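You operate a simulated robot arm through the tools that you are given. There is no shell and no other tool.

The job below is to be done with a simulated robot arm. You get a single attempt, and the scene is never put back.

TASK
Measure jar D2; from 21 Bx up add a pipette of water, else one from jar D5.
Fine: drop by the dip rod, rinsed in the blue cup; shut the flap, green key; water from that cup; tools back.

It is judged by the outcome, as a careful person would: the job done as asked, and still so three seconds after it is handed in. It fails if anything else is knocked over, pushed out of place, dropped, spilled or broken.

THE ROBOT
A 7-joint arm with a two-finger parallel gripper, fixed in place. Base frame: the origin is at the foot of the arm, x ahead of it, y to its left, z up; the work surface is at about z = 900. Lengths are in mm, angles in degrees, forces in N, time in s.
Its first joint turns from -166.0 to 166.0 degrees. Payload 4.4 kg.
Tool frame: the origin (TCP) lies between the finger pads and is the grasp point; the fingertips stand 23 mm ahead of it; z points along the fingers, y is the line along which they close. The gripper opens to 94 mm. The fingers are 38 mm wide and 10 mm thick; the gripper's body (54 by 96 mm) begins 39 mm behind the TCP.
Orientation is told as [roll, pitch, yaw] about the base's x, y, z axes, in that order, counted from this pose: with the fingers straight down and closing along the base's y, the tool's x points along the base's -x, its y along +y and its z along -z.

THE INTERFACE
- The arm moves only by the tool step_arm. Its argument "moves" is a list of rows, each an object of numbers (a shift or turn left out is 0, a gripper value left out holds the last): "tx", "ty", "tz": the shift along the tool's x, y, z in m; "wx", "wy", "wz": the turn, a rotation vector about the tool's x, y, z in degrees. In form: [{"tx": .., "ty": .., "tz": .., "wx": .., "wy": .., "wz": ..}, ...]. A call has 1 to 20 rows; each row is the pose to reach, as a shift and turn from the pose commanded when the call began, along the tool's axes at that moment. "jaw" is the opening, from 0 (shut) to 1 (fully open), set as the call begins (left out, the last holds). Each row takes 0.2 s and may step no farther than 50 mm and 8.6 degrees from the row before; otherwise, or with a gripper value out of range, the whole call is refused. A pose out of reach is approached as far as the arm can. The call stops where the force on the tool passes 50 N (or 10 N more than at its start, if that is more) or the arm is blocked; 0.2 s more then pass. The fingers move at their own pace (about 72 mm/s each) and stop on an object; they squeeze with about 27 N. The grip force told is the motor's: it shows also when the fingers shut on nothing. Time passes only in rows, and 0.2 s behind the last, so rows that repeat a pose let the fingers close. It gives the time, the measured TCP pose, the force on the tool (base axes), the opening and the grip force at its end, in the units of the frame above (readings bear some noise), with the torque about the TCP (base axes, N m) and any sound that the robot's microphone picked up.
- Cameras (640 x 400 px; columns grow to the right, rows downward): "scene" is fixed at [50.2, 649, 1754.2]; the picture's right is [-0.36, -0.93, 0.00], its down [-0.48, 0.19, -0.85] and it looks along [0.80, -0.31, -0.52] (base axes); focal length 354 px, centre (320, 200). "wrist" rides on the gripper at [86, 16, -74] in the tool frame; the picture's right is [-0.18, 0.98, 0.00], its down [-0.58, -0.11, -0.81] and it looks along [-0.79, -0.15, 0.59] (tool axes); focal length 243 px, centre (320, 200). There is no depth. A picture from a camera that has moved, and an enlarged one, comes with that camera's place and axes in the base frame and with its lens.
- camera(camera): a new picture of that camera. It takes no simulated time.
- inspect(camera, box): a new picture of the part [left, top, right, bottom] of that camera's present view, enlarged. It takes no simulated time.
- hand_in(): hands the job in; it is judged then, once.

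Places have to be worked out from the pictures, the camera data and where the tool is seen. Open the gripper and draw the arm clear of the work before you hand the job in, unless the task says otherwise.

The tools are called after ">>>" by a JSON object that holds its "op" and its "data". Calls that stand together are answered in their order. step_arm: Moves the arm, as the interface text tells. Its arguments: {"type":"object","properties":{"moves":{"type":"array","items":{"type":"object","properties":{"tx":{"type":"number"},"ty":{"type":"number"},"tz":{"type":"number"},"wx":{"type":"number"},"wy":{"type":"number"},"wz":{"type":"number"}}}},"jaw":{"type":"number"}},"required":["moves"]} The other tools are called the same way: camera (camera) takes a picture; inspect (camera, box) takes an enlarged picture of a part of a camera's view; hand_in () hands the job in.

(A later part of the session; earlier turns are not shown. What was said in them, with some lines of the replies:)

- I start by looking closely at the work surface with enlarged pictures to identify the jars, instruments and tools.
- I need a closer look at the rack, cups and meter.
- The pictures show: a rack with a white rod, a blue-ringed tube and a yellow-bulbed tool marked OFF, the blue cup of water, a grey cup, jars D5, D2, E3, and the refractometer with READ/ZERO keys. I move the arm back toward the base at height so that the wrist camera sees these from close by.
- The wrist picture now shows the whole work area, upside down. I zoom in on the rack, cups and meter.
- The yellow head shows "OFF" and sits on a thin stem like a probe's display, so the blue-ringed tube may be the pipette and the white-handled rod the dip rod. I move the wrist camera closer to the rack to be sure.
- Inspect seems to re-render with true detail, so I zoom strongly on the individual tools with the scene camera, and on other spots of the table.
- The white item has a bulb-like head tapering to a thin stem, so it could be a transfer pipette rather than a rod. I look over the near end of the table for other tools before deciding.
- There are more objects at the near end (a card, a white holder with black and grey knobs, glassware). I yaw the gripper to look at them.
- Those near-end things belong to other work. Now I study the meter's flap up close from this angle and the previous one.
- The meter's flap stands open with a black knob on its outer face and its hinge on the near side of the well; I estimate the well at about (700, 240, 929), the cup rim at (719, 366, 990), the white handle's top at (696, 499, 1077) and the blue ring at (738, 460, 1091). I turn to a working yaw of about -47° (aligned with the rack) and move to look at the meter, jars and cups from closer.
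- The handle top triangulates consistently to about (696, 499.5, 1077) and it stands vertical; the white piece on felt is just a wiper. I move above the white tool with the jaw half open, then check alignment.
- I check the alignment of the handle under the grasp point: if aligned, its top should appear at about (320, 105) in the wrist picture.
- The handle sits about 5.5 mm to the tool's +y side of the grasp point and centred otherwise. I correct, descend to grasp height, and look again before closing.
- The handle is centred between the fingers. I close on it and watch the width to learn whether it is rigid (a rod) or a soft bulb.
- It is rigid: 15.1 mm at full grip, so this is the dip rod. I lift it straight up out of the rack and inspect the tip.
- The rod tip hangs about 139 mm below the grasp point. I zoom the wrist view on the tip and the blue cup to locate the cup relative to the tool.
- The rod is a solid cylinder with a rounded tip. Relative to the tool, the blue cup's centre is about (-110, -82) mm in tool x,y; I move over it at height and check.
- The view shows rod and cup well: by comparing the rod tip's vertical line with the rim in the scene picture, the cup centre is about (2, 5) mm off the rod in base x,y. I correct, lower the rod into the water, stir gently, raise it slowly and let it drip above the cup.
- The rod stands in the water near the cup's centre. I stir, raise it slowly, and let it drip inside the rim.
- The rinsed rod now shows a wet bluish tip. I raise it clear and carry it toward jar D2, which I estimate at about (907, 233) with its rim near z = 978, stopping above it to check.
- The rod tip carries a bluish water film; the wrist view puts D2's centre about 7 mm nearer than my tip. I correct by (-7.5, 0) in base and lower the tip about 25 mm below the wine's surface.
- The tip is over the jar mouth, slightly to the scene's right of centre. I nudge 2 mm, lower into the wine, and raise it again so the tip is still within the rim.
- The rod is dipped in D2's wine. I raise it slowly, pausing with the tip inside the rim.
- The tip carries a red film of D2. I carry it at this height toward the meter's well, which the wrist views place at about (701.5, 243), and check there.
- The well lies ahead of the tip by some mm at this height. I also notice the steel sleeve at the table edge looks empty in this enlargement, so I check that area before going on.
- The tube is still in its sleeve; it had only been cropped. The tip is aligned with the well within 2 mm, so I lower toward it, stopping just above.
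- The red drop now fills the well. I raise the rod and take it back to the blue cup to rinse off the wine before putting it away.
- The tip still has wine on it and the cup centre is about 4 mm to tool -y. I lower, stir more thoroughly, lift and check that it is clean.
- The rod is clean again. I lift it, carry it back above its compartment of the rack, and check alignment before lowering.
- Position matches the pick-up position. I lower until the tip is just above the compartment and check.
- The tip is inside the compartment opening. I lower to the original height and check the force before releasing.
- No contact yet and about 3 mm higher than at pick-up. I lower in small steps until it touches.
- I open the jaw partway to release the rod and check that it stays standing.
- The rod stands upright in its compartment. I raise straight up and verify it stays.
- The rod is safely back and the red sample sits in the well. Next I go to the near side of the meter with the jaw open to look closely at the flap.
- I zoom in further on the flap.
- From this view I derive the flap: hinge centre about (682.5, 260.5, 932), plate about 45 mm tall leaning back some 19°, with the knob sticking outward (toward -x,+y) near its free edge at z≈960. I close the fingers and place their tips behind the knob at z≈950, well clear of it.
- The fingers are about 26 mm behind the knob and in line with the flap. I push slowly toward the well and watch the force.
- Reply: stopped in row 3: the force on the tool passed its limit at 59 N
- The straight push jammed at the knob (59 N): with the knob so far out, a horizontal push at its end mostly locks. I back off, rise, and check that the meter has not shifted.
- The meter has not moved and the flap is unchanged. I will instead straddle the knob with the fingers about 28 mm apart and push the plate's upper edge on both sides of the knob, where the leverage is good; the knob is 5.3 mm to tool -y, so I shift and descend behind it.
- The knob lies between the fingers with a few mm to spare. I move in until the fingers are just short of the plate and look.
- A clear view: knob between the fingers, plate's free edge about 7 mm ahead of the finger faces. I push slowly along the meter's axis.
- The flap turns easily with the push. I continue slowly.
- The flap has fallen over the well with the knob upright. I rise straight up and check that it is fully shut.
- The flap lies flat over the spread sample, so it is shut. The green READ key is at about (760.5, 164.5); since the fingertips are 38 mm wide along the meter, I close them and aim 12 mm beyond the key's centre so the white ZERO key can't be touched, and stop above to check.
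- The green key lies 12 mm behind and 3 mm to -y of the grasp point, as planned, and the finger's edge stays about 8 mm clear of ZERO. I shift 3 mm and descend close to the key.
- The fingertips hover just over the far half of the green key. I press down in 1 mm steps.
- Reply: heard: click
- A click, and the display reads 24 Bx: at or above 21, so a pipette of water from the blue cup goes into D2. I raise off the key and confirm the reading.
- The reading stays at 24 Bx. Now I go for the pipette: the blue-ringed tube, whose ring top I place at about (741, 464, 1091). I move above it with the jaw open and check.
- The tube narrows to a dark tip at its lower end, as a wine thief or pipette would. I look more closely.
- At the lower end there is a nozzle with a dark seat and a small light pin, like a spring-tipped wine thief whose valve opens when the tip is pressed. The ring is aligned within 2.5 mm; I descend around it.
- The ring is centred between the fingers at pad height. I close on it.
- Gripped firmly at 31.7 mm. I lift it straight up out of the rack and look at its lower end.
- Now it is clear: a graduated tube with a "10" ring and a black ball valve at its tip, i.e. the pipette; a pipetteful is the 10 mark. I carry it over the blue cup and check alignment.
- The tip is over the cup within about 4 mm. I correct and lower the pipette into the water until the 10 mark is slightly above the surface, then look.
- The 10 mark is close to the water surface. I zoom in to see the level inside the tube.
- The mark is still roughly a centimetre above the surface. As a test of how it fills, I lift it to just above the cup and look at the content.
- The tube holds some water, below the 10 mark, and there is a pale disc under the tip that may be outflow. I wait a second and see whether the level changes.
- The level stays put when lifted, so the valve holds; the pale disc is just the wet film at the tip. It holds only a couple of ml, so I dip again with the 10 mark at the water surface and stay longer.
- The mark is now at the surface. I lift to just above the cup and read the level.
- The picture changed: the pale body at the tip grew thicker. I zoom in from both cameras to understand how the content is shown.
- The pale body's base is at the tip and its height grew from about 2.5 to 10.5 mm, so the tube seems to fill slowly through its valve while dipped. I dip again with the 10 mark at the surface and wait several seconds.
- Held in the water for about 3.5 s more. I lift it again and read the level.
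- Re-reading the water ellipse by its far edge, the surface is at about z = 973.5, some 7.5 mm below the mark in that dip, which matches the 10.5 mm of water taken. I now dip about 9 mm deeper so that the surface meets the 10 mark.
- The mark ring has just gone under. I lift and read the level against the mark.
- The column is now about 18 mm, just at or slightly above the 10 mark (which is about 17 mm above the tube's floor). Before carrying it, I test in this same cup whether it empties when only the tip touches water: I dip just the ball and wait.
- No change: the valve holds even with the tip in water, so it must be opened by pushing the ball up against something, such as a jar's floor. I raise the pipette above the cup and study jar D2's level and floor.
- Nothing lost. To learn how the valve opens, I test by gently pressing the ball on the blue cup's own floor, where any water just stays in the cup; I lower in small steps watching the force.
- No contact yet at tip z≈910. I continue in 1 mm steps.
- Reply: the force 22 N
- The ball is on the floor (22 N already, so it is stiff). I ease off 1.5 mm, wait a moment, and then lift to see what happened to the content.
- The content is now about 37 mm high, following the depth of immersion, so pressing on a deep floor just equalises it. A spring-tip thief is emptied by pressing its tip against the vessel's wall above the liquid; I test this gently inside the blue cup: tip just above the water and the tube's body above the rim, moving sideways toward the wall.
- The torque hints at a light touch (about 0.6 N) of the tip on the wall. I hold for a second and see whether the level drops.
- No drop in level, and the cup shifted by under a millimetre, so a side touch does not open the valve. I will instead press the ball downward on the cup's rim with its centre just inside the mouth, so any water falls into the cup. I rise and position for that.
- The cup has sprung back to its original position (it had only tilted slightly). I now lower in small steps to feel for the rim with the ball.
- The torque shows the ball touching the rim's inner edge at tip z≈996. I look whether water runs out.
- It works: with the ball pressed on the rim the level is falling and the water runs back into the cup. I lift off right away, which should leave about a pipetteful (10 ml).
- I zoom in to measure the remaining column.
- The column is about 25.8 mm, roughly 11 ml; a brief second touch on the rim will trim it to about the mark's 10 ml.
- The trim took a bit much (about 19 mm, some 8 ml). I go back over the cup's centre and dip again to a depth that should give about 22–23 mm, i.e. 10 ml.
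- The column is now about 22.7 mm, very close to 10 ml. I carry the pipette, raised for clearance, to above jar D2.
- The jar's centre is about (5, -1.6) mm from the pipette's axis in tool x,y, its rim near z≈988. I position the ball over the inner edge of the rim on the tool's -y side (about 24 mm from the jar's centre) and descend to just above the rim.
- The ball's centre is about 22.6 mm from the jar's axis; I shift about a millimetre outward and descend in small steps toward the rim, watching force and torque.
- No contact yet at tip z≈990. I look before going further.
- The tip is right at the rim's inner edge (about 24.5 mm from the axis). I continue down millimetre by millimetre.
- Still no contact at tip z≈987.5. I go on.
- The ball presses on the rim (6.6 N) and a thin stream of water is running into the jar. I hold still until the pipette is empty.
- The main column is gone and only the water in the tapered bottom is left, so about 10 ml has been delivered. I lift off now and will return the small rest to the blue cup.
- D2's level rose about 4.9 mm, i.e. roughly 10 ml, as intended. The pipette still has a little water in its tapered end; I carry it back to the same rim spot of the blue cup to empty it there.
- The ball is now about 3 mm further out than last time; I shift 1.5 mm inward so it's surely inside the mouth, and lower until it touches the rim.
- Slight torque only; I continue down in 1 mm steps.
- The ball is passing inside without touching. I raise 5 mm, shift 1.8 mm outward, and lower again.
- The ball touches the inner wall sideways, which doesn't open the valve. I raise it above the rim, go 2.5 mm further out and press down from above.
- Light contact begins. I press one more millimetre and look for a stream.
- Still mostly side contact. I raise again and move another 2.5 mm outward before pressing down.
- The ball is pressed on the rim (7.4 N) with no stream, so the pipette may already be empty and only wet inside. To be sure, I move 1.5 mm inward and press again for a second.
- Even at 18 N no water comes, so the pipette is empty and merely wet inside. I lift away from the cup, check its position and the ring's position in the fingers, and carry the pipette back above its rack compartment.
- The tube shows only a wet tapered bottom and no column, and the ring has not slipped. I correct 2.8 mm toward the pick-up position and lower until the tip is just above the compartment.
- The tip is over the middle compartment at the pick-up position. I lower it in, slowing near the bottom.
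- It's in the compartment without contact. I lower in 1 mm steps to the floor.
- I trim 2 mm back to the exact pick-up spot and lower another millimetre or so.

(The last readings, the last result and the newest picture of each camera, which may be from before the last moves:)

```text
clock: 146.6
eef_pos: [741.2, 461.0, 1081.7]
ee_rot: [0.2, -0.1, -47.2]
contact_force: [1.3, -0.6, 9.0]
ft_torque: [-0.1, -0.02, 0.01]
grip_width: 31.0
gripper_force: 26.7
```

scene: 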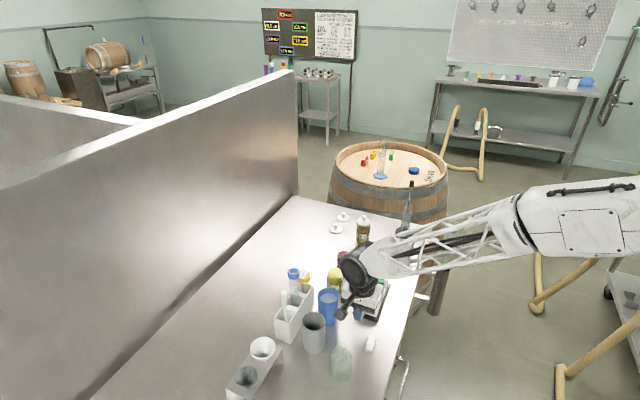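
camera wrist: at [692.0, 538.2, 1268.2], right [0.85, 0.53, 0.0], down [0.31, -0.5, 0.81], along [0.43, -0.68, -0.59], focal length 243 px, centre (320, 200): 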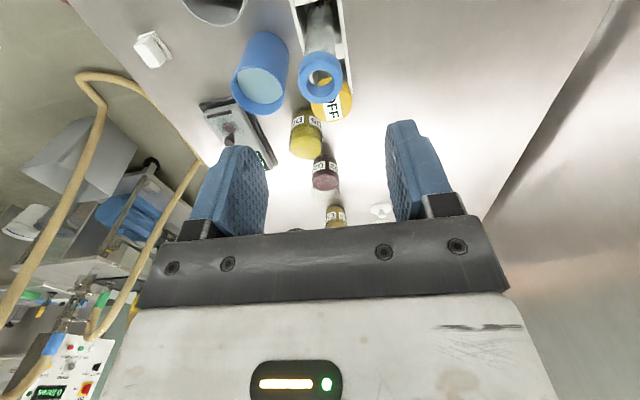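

It stands on the floor (9 N). I ease off slightly and open the fingers.

>>> {"op": "step_arm", "data": {"moves": [{"tz": -0.0008}, {"tz": -0.0008}]}}

>>> {"op": "step_arm", "data": {"moves": [{"tz": 0.0}, {"tz": 0.0}, {"tz": 0.0}, {"tz": 0.0}], "jaw": 0.6}}

>>> {"op": "inspect", "data": {"camera": "scene", "box": [270, 240, 330, 330]}}

>>> {"op": "inspect", "data": {"camera": "wrist", "box": [220, 60, 420, 240]}}

```text
clock: 147.2
eef_pos: [740.2, 462.1, 1080.1]
ee_rot: [0.1, 0.1, -47.2]
contact_force: [-0.4, -0.7, 2.3]
ft_torque: [0.04, 0.0, -0.01]
grip_width: 31.1
gripper_force: 26.6
```

```text
clock: 148.2
eef_pos: [740.7, 462.3, 1081.2]
ee_rot: [0.2, 0.1, -47.3]
contact_force: [0.3, -0.4, 0.1]
ft_torque: [0.01, -0.02, -0.02]
grip_width: 56.5
gripper_force: 0.1
```

```text
4.44 times, centred on (300, 285) of scene
camera zoom: at [50.2, 649.0, 1754.2], right [-0.36, -0.93, 0.0], down [-0.48, 0.19, -0.85], along [0.8, -0.31, -0.52], focal length 1572 px, centre (409, -178)
```

zoom: 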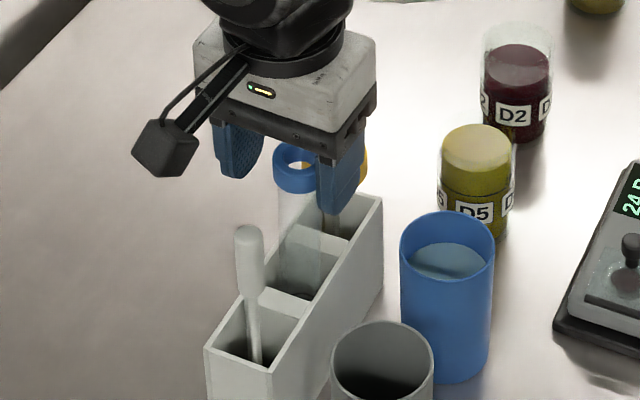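

```text
2.22 times, centred on (320, 150) of wrist
camera zoom: at [693.8, 536.4, 1155.8], right [0.85, 0.53, 0.0], down [0.31, -0.5, 0.81], along [0.43, -0.68, -0.59], focal length 539 px, centre (320, 311)
```

zoom: 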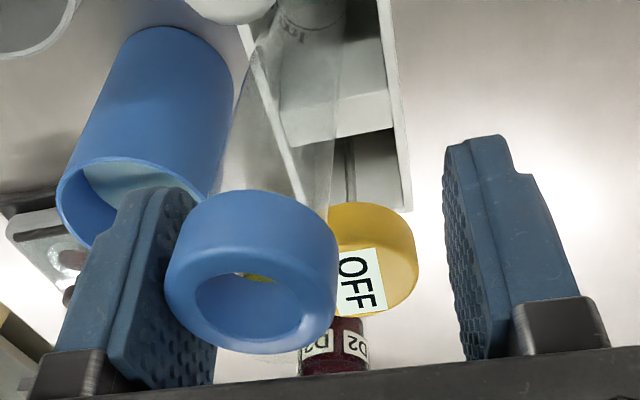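

The pipette is leaning slightly against one finger. I open the jaw further, slowly letting it come to rest against its compartment, and look.

>>> {"op": "step_arm", "data": {"moves": [{"tz": 0.0}, {"tz": 0.0}, {"tz": 0.0}], "jaw": 0.75}}

>>> {"op": "step_arm", "data": {"moves": [{"tz": 0.0}, {"tz": 0.0}, {"tz": 0.0}], "jaw": 0.95}}

>>> {"op": "inspect", "data": {"camera": "scene", "box": [270, 240, 330, 330]}}

>>> {"op": "inspect", "data": {"camera": "wrist", "box": [220, 0, 420, 240]}}

```text
clock: 149.0
eef_pos: [741.1, 461.2, 1082.0]
ee_rot: [0.2, 0.0, -47.2]
contact_force: [-0.4, -0.6, -0.4]
ft_torque: [0.01, -0.05, -0.01]
grip_width: 70.3
gripper_force: 0.0
```

```text
clock: 149.8
eef_pos: [740.3, 460.8, 1080.8]
ee_rot: [0.2, 0.0, -47.3]
contact_force: [0.5, -0.1, 0.0]
ft_torque: [-0.01, 0.02, 0.01]
grip_width: 89.6
gripper_force: 0.2
```

```text
4.44 times, centred on (300, 285) of scene
camera zoom: at [50.2, 649.0, 1754.2], right [-0.36, -0.93, 0.0], down [-0.48, 0.19, -0.85], along [0.8, -0.31, -0.52], focal length 1572 px, centre (409, -178)
```

zoom: 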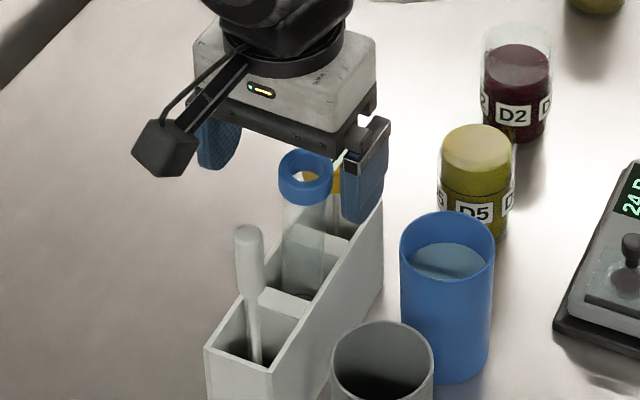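

```text
1.67 times, centred on (320, 120) of wrist
camera zoom: at [693.8, 536.4, 1155.8], right [0.85, 0.53, 0.0], down [0.31, -0.5, 0.81], along [0.43, -0.68, -0.59], focal length 404 px, centre (320, 333)
```

zoom: 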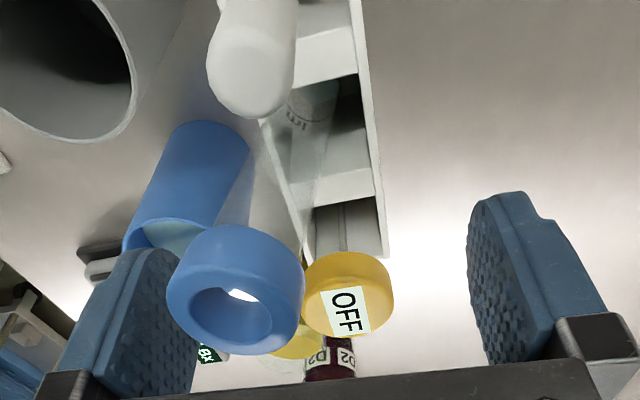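

It now leans on the side of its compartment. I raise the gripper straight up clear of it and inspect how it stands compared with the start.

>>> {"op": "step_arm", "data": {"moves": [{"tz": -0.02}, {"tz": -0.05}, {"tz": -0.09}, {"tz": -0.13}, {"tz": -0.16}]}}

>>> {"op": "inspect", "data": {"camera": "scene", "box": [270, 255, 330, 330]}}

>>> {"op": "inspect", "data": {"camera": "wrist", "box": [240, 0, 380, 160]}}

>>> {"op": "inspect", "data": {"camera": "scene", "box": [280, 280, 310, 325]}}

```text
clock: 151.0
eef_pos: [741.6, 460.8, 1240.6]
ee_rot: [0.0, 0.0, -47.3]
contact_force: [-0.3, -0.2, -0.4]
ft_torque: [-0.04, 0.0, 0.02]
grip_width: 89.3
gripper_force: 0.0
```

```text
5.33 times, centred on (300, 292) of scene
camera zoom: at [50.2, 649.0, 1754.2], right [-0.36, -0.93, 0.0], down [-0.48, 0.19, -0.85], along [0.8, -0.31, -0.52], focal length 1887 px, centre (427, -293)
```

zoom: 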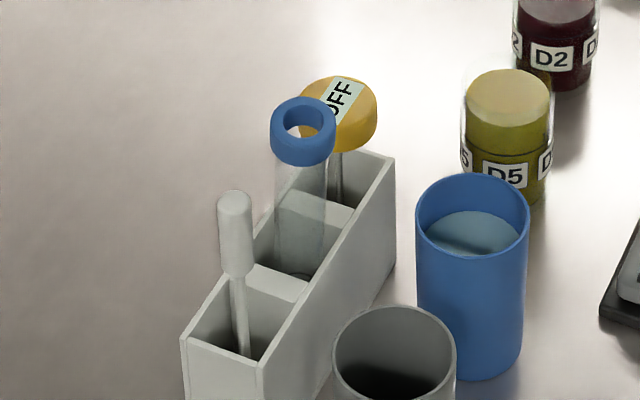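

```text
2.50 times, centred on (310, 80) of wrist
camera zoom: at [694.7, 536.6, 1314.8], right [0.85, 0.53, 0.0], down [0.31, -0.5, 0.81], along [0.43, -0.68, -0.59], focal length 606 px, centre (345, 500)
```

zoom: 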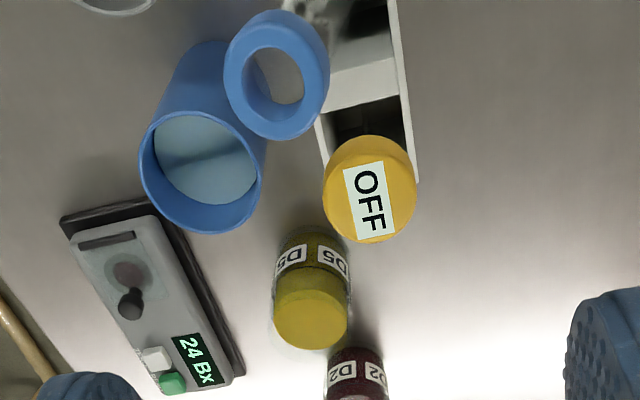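

```text
8.89 times, centred on (295, 302) of scene
camera zoom: at [50.2, 649.0, 1754.2], right [-0.36, -0.93, 0.0], down [-0.48, 0.19, -0.85], along [0.8, -0.31, -0.52], focal length 3144 px, centre (542, -711)
```

zoom: 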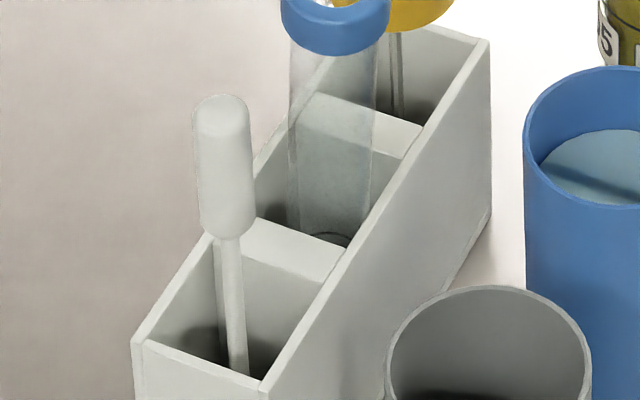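

The pipette rests stably in its own compartment, leaning on the side wall, and the blue cup and jar D2 are where they were. I check closely for spills around D2, the cup, the rack and the meter.

>>> {"op": "inspect", "data": {"camera": "scene", "box": [320, 235, 380, 290]}}

>>> {"op": "inspect", "data": {"camera": "scene", "box": [300, 275, 350, 340]}}

>>> {"op": "inspect", "data": {"camera": "wrist", "box": [240, 90, 400, 230]}}

>>> {"op": "camera", "data": {"camera": "wrist"}}

```text
7.27 times, centred on (350, 262) of scene
camera zoom: at [50.2, 649.0, 1754.2], right [-0.36, -0.93, 0.0], down [-0.48, 0.19, -0.85], along [0.8, -0.31, -0.52], focal length 2573 px, centre (102, -254)
```

zoom: 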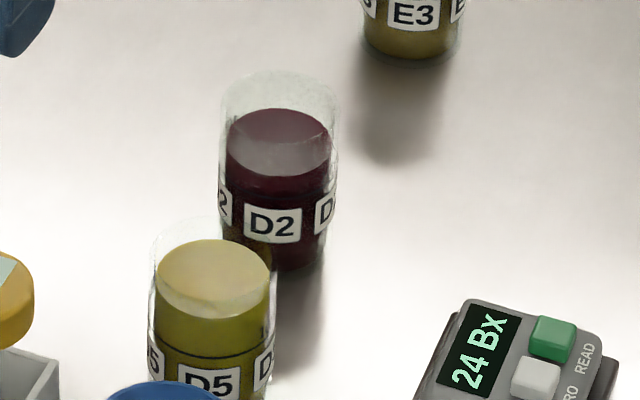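

```text
6.15 times, centred on (325, 308) of scene
camera zoom: at [50.2, 649.0, 1754.2], right [-0.36, -0.93, 0.0], down [-0.48, 0.19, -0.85], along [0.8, -0.31, -0.52], focal length 2177 px, centre (289, -462)
```

zoom: 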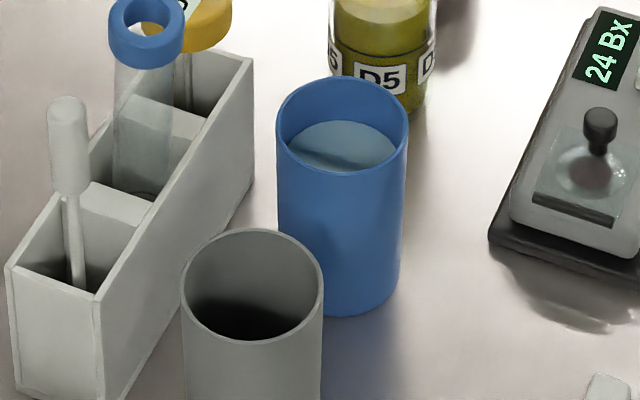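

```text
2.86 times, centred on (320, 160) of wrist
camera zoom: at [694.7, 536.6, 1314.8], right [0.85, 0.53, 0.0], down [0.31, -0.5, 0.81], along [0.43, -0.68, -0.59], focal length 693 px, centre (320, 314)
```

zoom: 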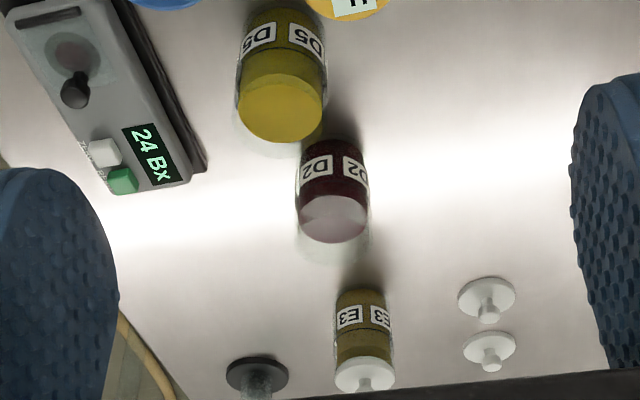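

```text
taken
camera wrist: at [694.7, 536.6, 1314.8], right [0.85, 0.53, 0.0], down [0.31, -0.5, 0.81], along [0.43, -0.68, -0.59], focal length 243 px, centre (320, 200)
```

wrist: 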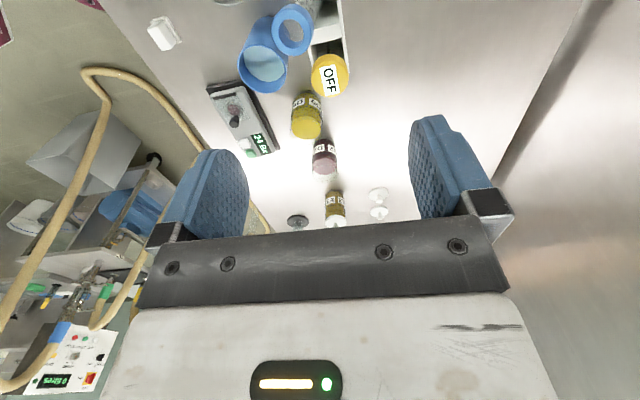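

No spills visible. I look closely into the pipette's compartment for any leaked water.

>>> {"op": "inspect", "data": {"camera": "scene", "box": [288, 290, 308, 312]}}

>>> {"op": "inspect", "data": {"camera": "scene", "box": [280, 265, 320, 310]}}

>>> {"op": "inspect", "data": {"camera": "wrist", "box": [270, 0, 360, 70]}}

```text
16.00 times, centred on (298, 301) of scene
camera zoom: at [50.2, 649.0, 1754.2], right [-0.36, -0.93, 0.0], down [-0.48, 0.19, -0.85], along [0.8, -0.31, -0.52], focal length 5660 px, centre (672, -1416)
```

zoom: 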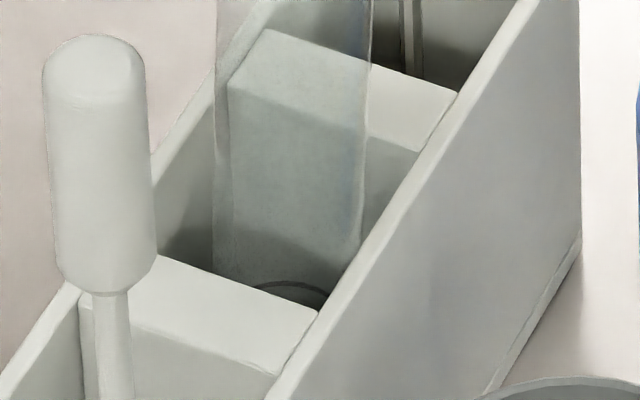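

```text
8.89 times, centred on (300, 288) of scene
camera zoom: at [50.2, 649.0, 1754.2], right [-0.36, -0.93, 0.0], down [-0.48, 0.19, -0.85], along [0.8, -0.31, -0.52], focal length 3144 px, centre (498, -578)
```

zoom: 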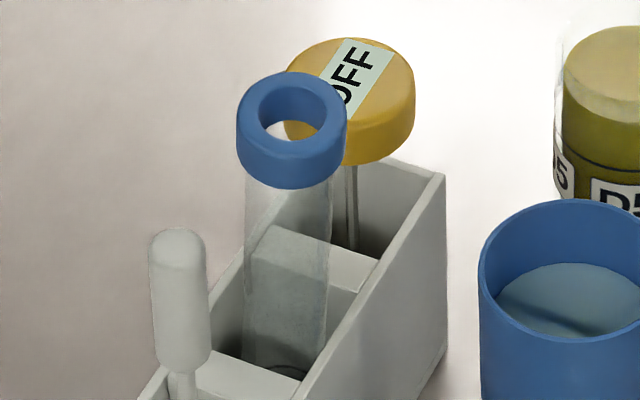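

```text
5.71 times, centred on (315, 35) of wrist
camera zoom: at [694.7, 536.6, 1314.8], right [0.85, 0.53, 0.0], down [0.31, -0.5, 0.81], along [0.43, -0.68, -0.59], focal length 1386 px, centre (349, 1143)
```

zoom: 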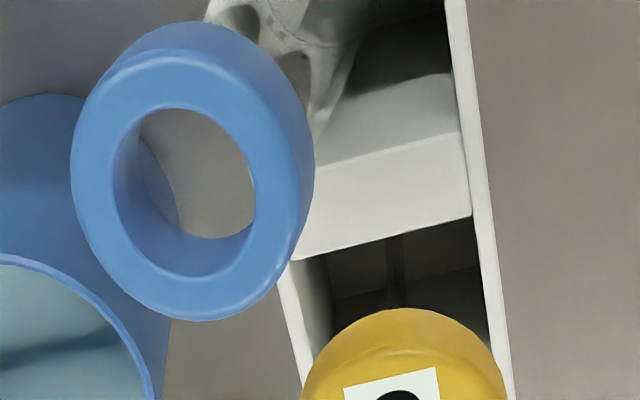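

I want a steeper look into that compartment, so I move the wrist camera back over it at moderate height.

>>> {"op": "step_arm", "data": {"moves": [{"tx": 0.01, "tz": 0.02}, {"tx": 0.02, "tz": 0.04}, {"tx": 0.02, "tz": 0.06}]}}

>>> {"op": "camera", "data": {"camera": "wrist"}}

>>> {"op": "inspect", "data": {"camera": "wrist", "box": [270, 0, 370, 90]}}

```text
clock: 151.8
eef_pos: [730.5, 476.4, 1181.5]
ee_rot: [0.3, -0.1, -47.3]
contact_force: [-0.2, 0.2, 0.4]
ft_torque: [0.01, 0.0, 0.0]
grip_width: 89.2
gripper_force: 0.0
```

```text
taken
camera wrist: at [682.7, 551.1, 1256.0], right [0.85, 0.53, 0.0], down [0.31, -0.5, 0.81], along [0.43, -0.68, -0.59], focal length 243 px, centre (320, 200)
```

wrist: 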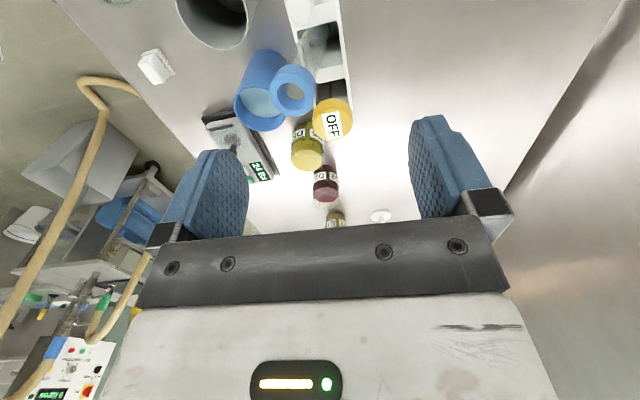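

```text
4.44 times, centred on (320, 45) of wrist
camera zoom: at [682.7, 551.1, 1256.0], right [0.85, 0.53, 0.0], down [0.31, -0.5, 0.81], along [0.43, -0.68, -0.59], focal length 1078 px, centre (320, 889)
```

zoom: 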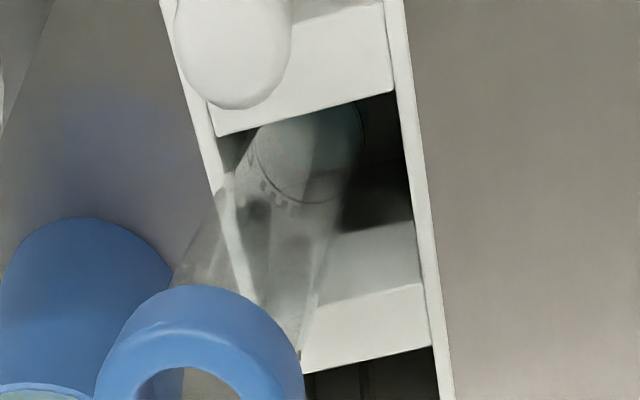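

>>> {"op": "inspect", "data": {"camera": "wrist", "box": [315, 15, 365, 60]}}

>>> {"op": "inspect", "data": {"camera": "wrist", "box": [318, 18, 348, 45]}}

```text
8.89 times, centred on (340, 38) of wrist
camera zoom: at [682.7, 551.1, 1256.0], right [0.85, 0.53, 0.0], down [0.31, -0.5, 0.81], along [0.43, -0.68, -0.59], focal length 2157 px, centre (142, 1644)
```

zoom: 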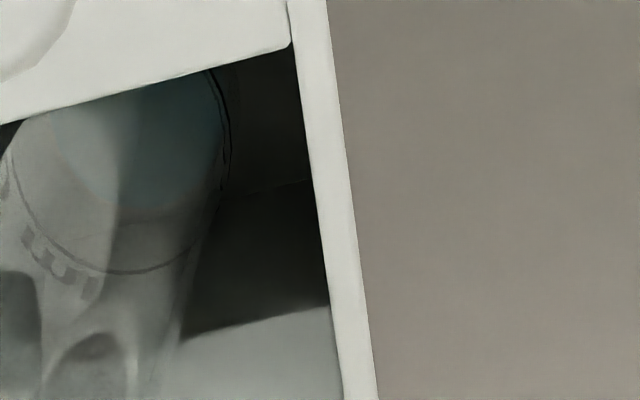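

```text
14.81 times, centred on (333, 32) of wrist
camera zoom: at [682.7, 551.1, 1256.0], right [0.85, 0.53, 0.0], down [0.31, -0.5, 0.81], along [0.43, -0.68, -0.59], focal length 3594 px, centre (127, 2696)
```

zoom: 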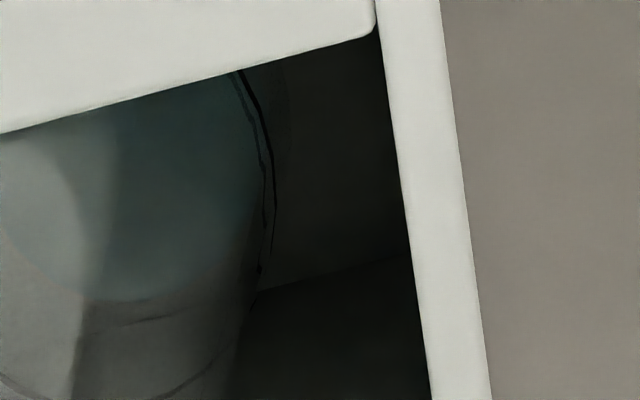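

The tinted residue is still inside the tube although it stands on its ball, so it is only wetness and nothing has leaked. Everything else is in place; I raise the open gripper and draw the arm clear.

>>> {"op": "step_arm", "data": {"moves": [{"tz": -0.04}, {"tz": -0.085}, {"tz": -0.13}, {"tz": -0.175}, {"tz": -0.22}, {"tx": 0.0, "ty": -0.045, "tz": -0.22}, {"tx": 0.0, "ty": -0.09, "tz": -0.22}, {"tx": 0.0, "ty": -0.135, "tz": -0.22}, {"tx": 0.0, "ty": -0.18, "tz": -0.22}, {"tx": 0.0, "ty": -0.225, "tz": -0.22}, {"tx": 0.0, "ty": -0.27, "tz": -0.22}], "jaw": 0.95}}

>>> {"op": "camera", "data": {"camera": "scene"}}

>>> {"op": "inspect", "data": {"camera": "scene", "box": [260, 230, 410, 340]}}

```text
clock: 154.2
eef_pos: [525.7, 295.3, 1396.9]
ee_rot: [0.0, 0.0, -47.3]
contact_force: [0.3, 0.5, -0.4]
ft_torque: [-0.02, 0.04, 0.02]
grip_width: 89.2
gripper_force: 0.0
```

```text
taken
```

scene: 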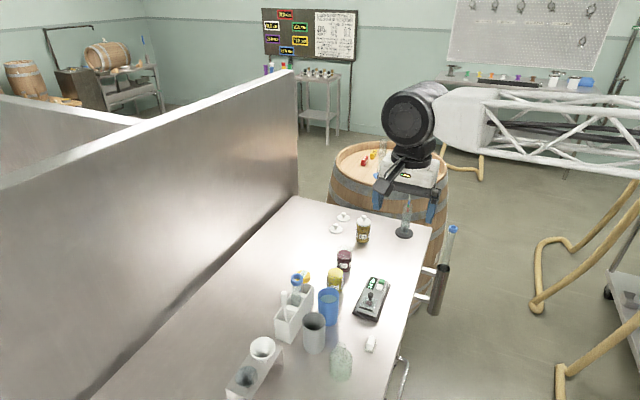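

```text
3.64 times, centred on (335, 285) of scene
camera zoom: at [50.2, 649.0, 1754.2], right [-0.36, -0.93, 0.0], down [-0.48, 0.19, -0.85], along [0.8, -0.31, -0.52], focal length 1286 px, centre (266, -109)
```

zoom: 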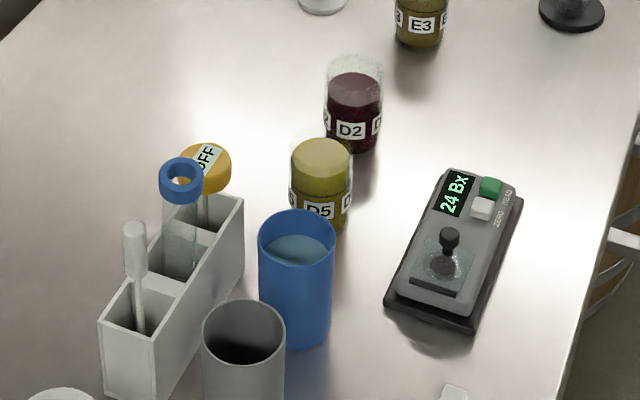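

The meter reads 24 Bx with the flap shut. D2 has its pipette of water, the rod and pipette are back in the rack, nothing is spilled, and the open gripper is clear of the work, so I hand the job in.

>>> {"op": "hand_in", "data": {}}

```text
The job is handed in.
```

Jar D2 measured 24 Bx, which is above 21, so I added one pipette of water from the blue cup to it. I judge the amount at about 10 ml, from the rise in D2's level and the pipette's 10 mark.

- **Measuring:** I rinsed the dip rod in the blue cup before sampling D2. I put a drop on the meter, shut the flap and pressed the green key. Afterwards I rinsed the rod again before putting it away.
- **Tools:** The rod stands upright in its slot. The pipette is back in its own slot but leans a few degrees against the side wall, where it stood upright at the start. It looks wet inside at the tip, but no water came out when I pressed the valve.
- **Contacts on the way:** My first push on the flap jammed against the knob at 59 N, but the meter did not move. While I was working out how the pipette empties, the blue cup tilted 2–3 mm at the rim and settled back where it was.
- **State at hand-in:** I saw no spills, and the cup, jars and meter are where they were. The flap is still shut over the sample.
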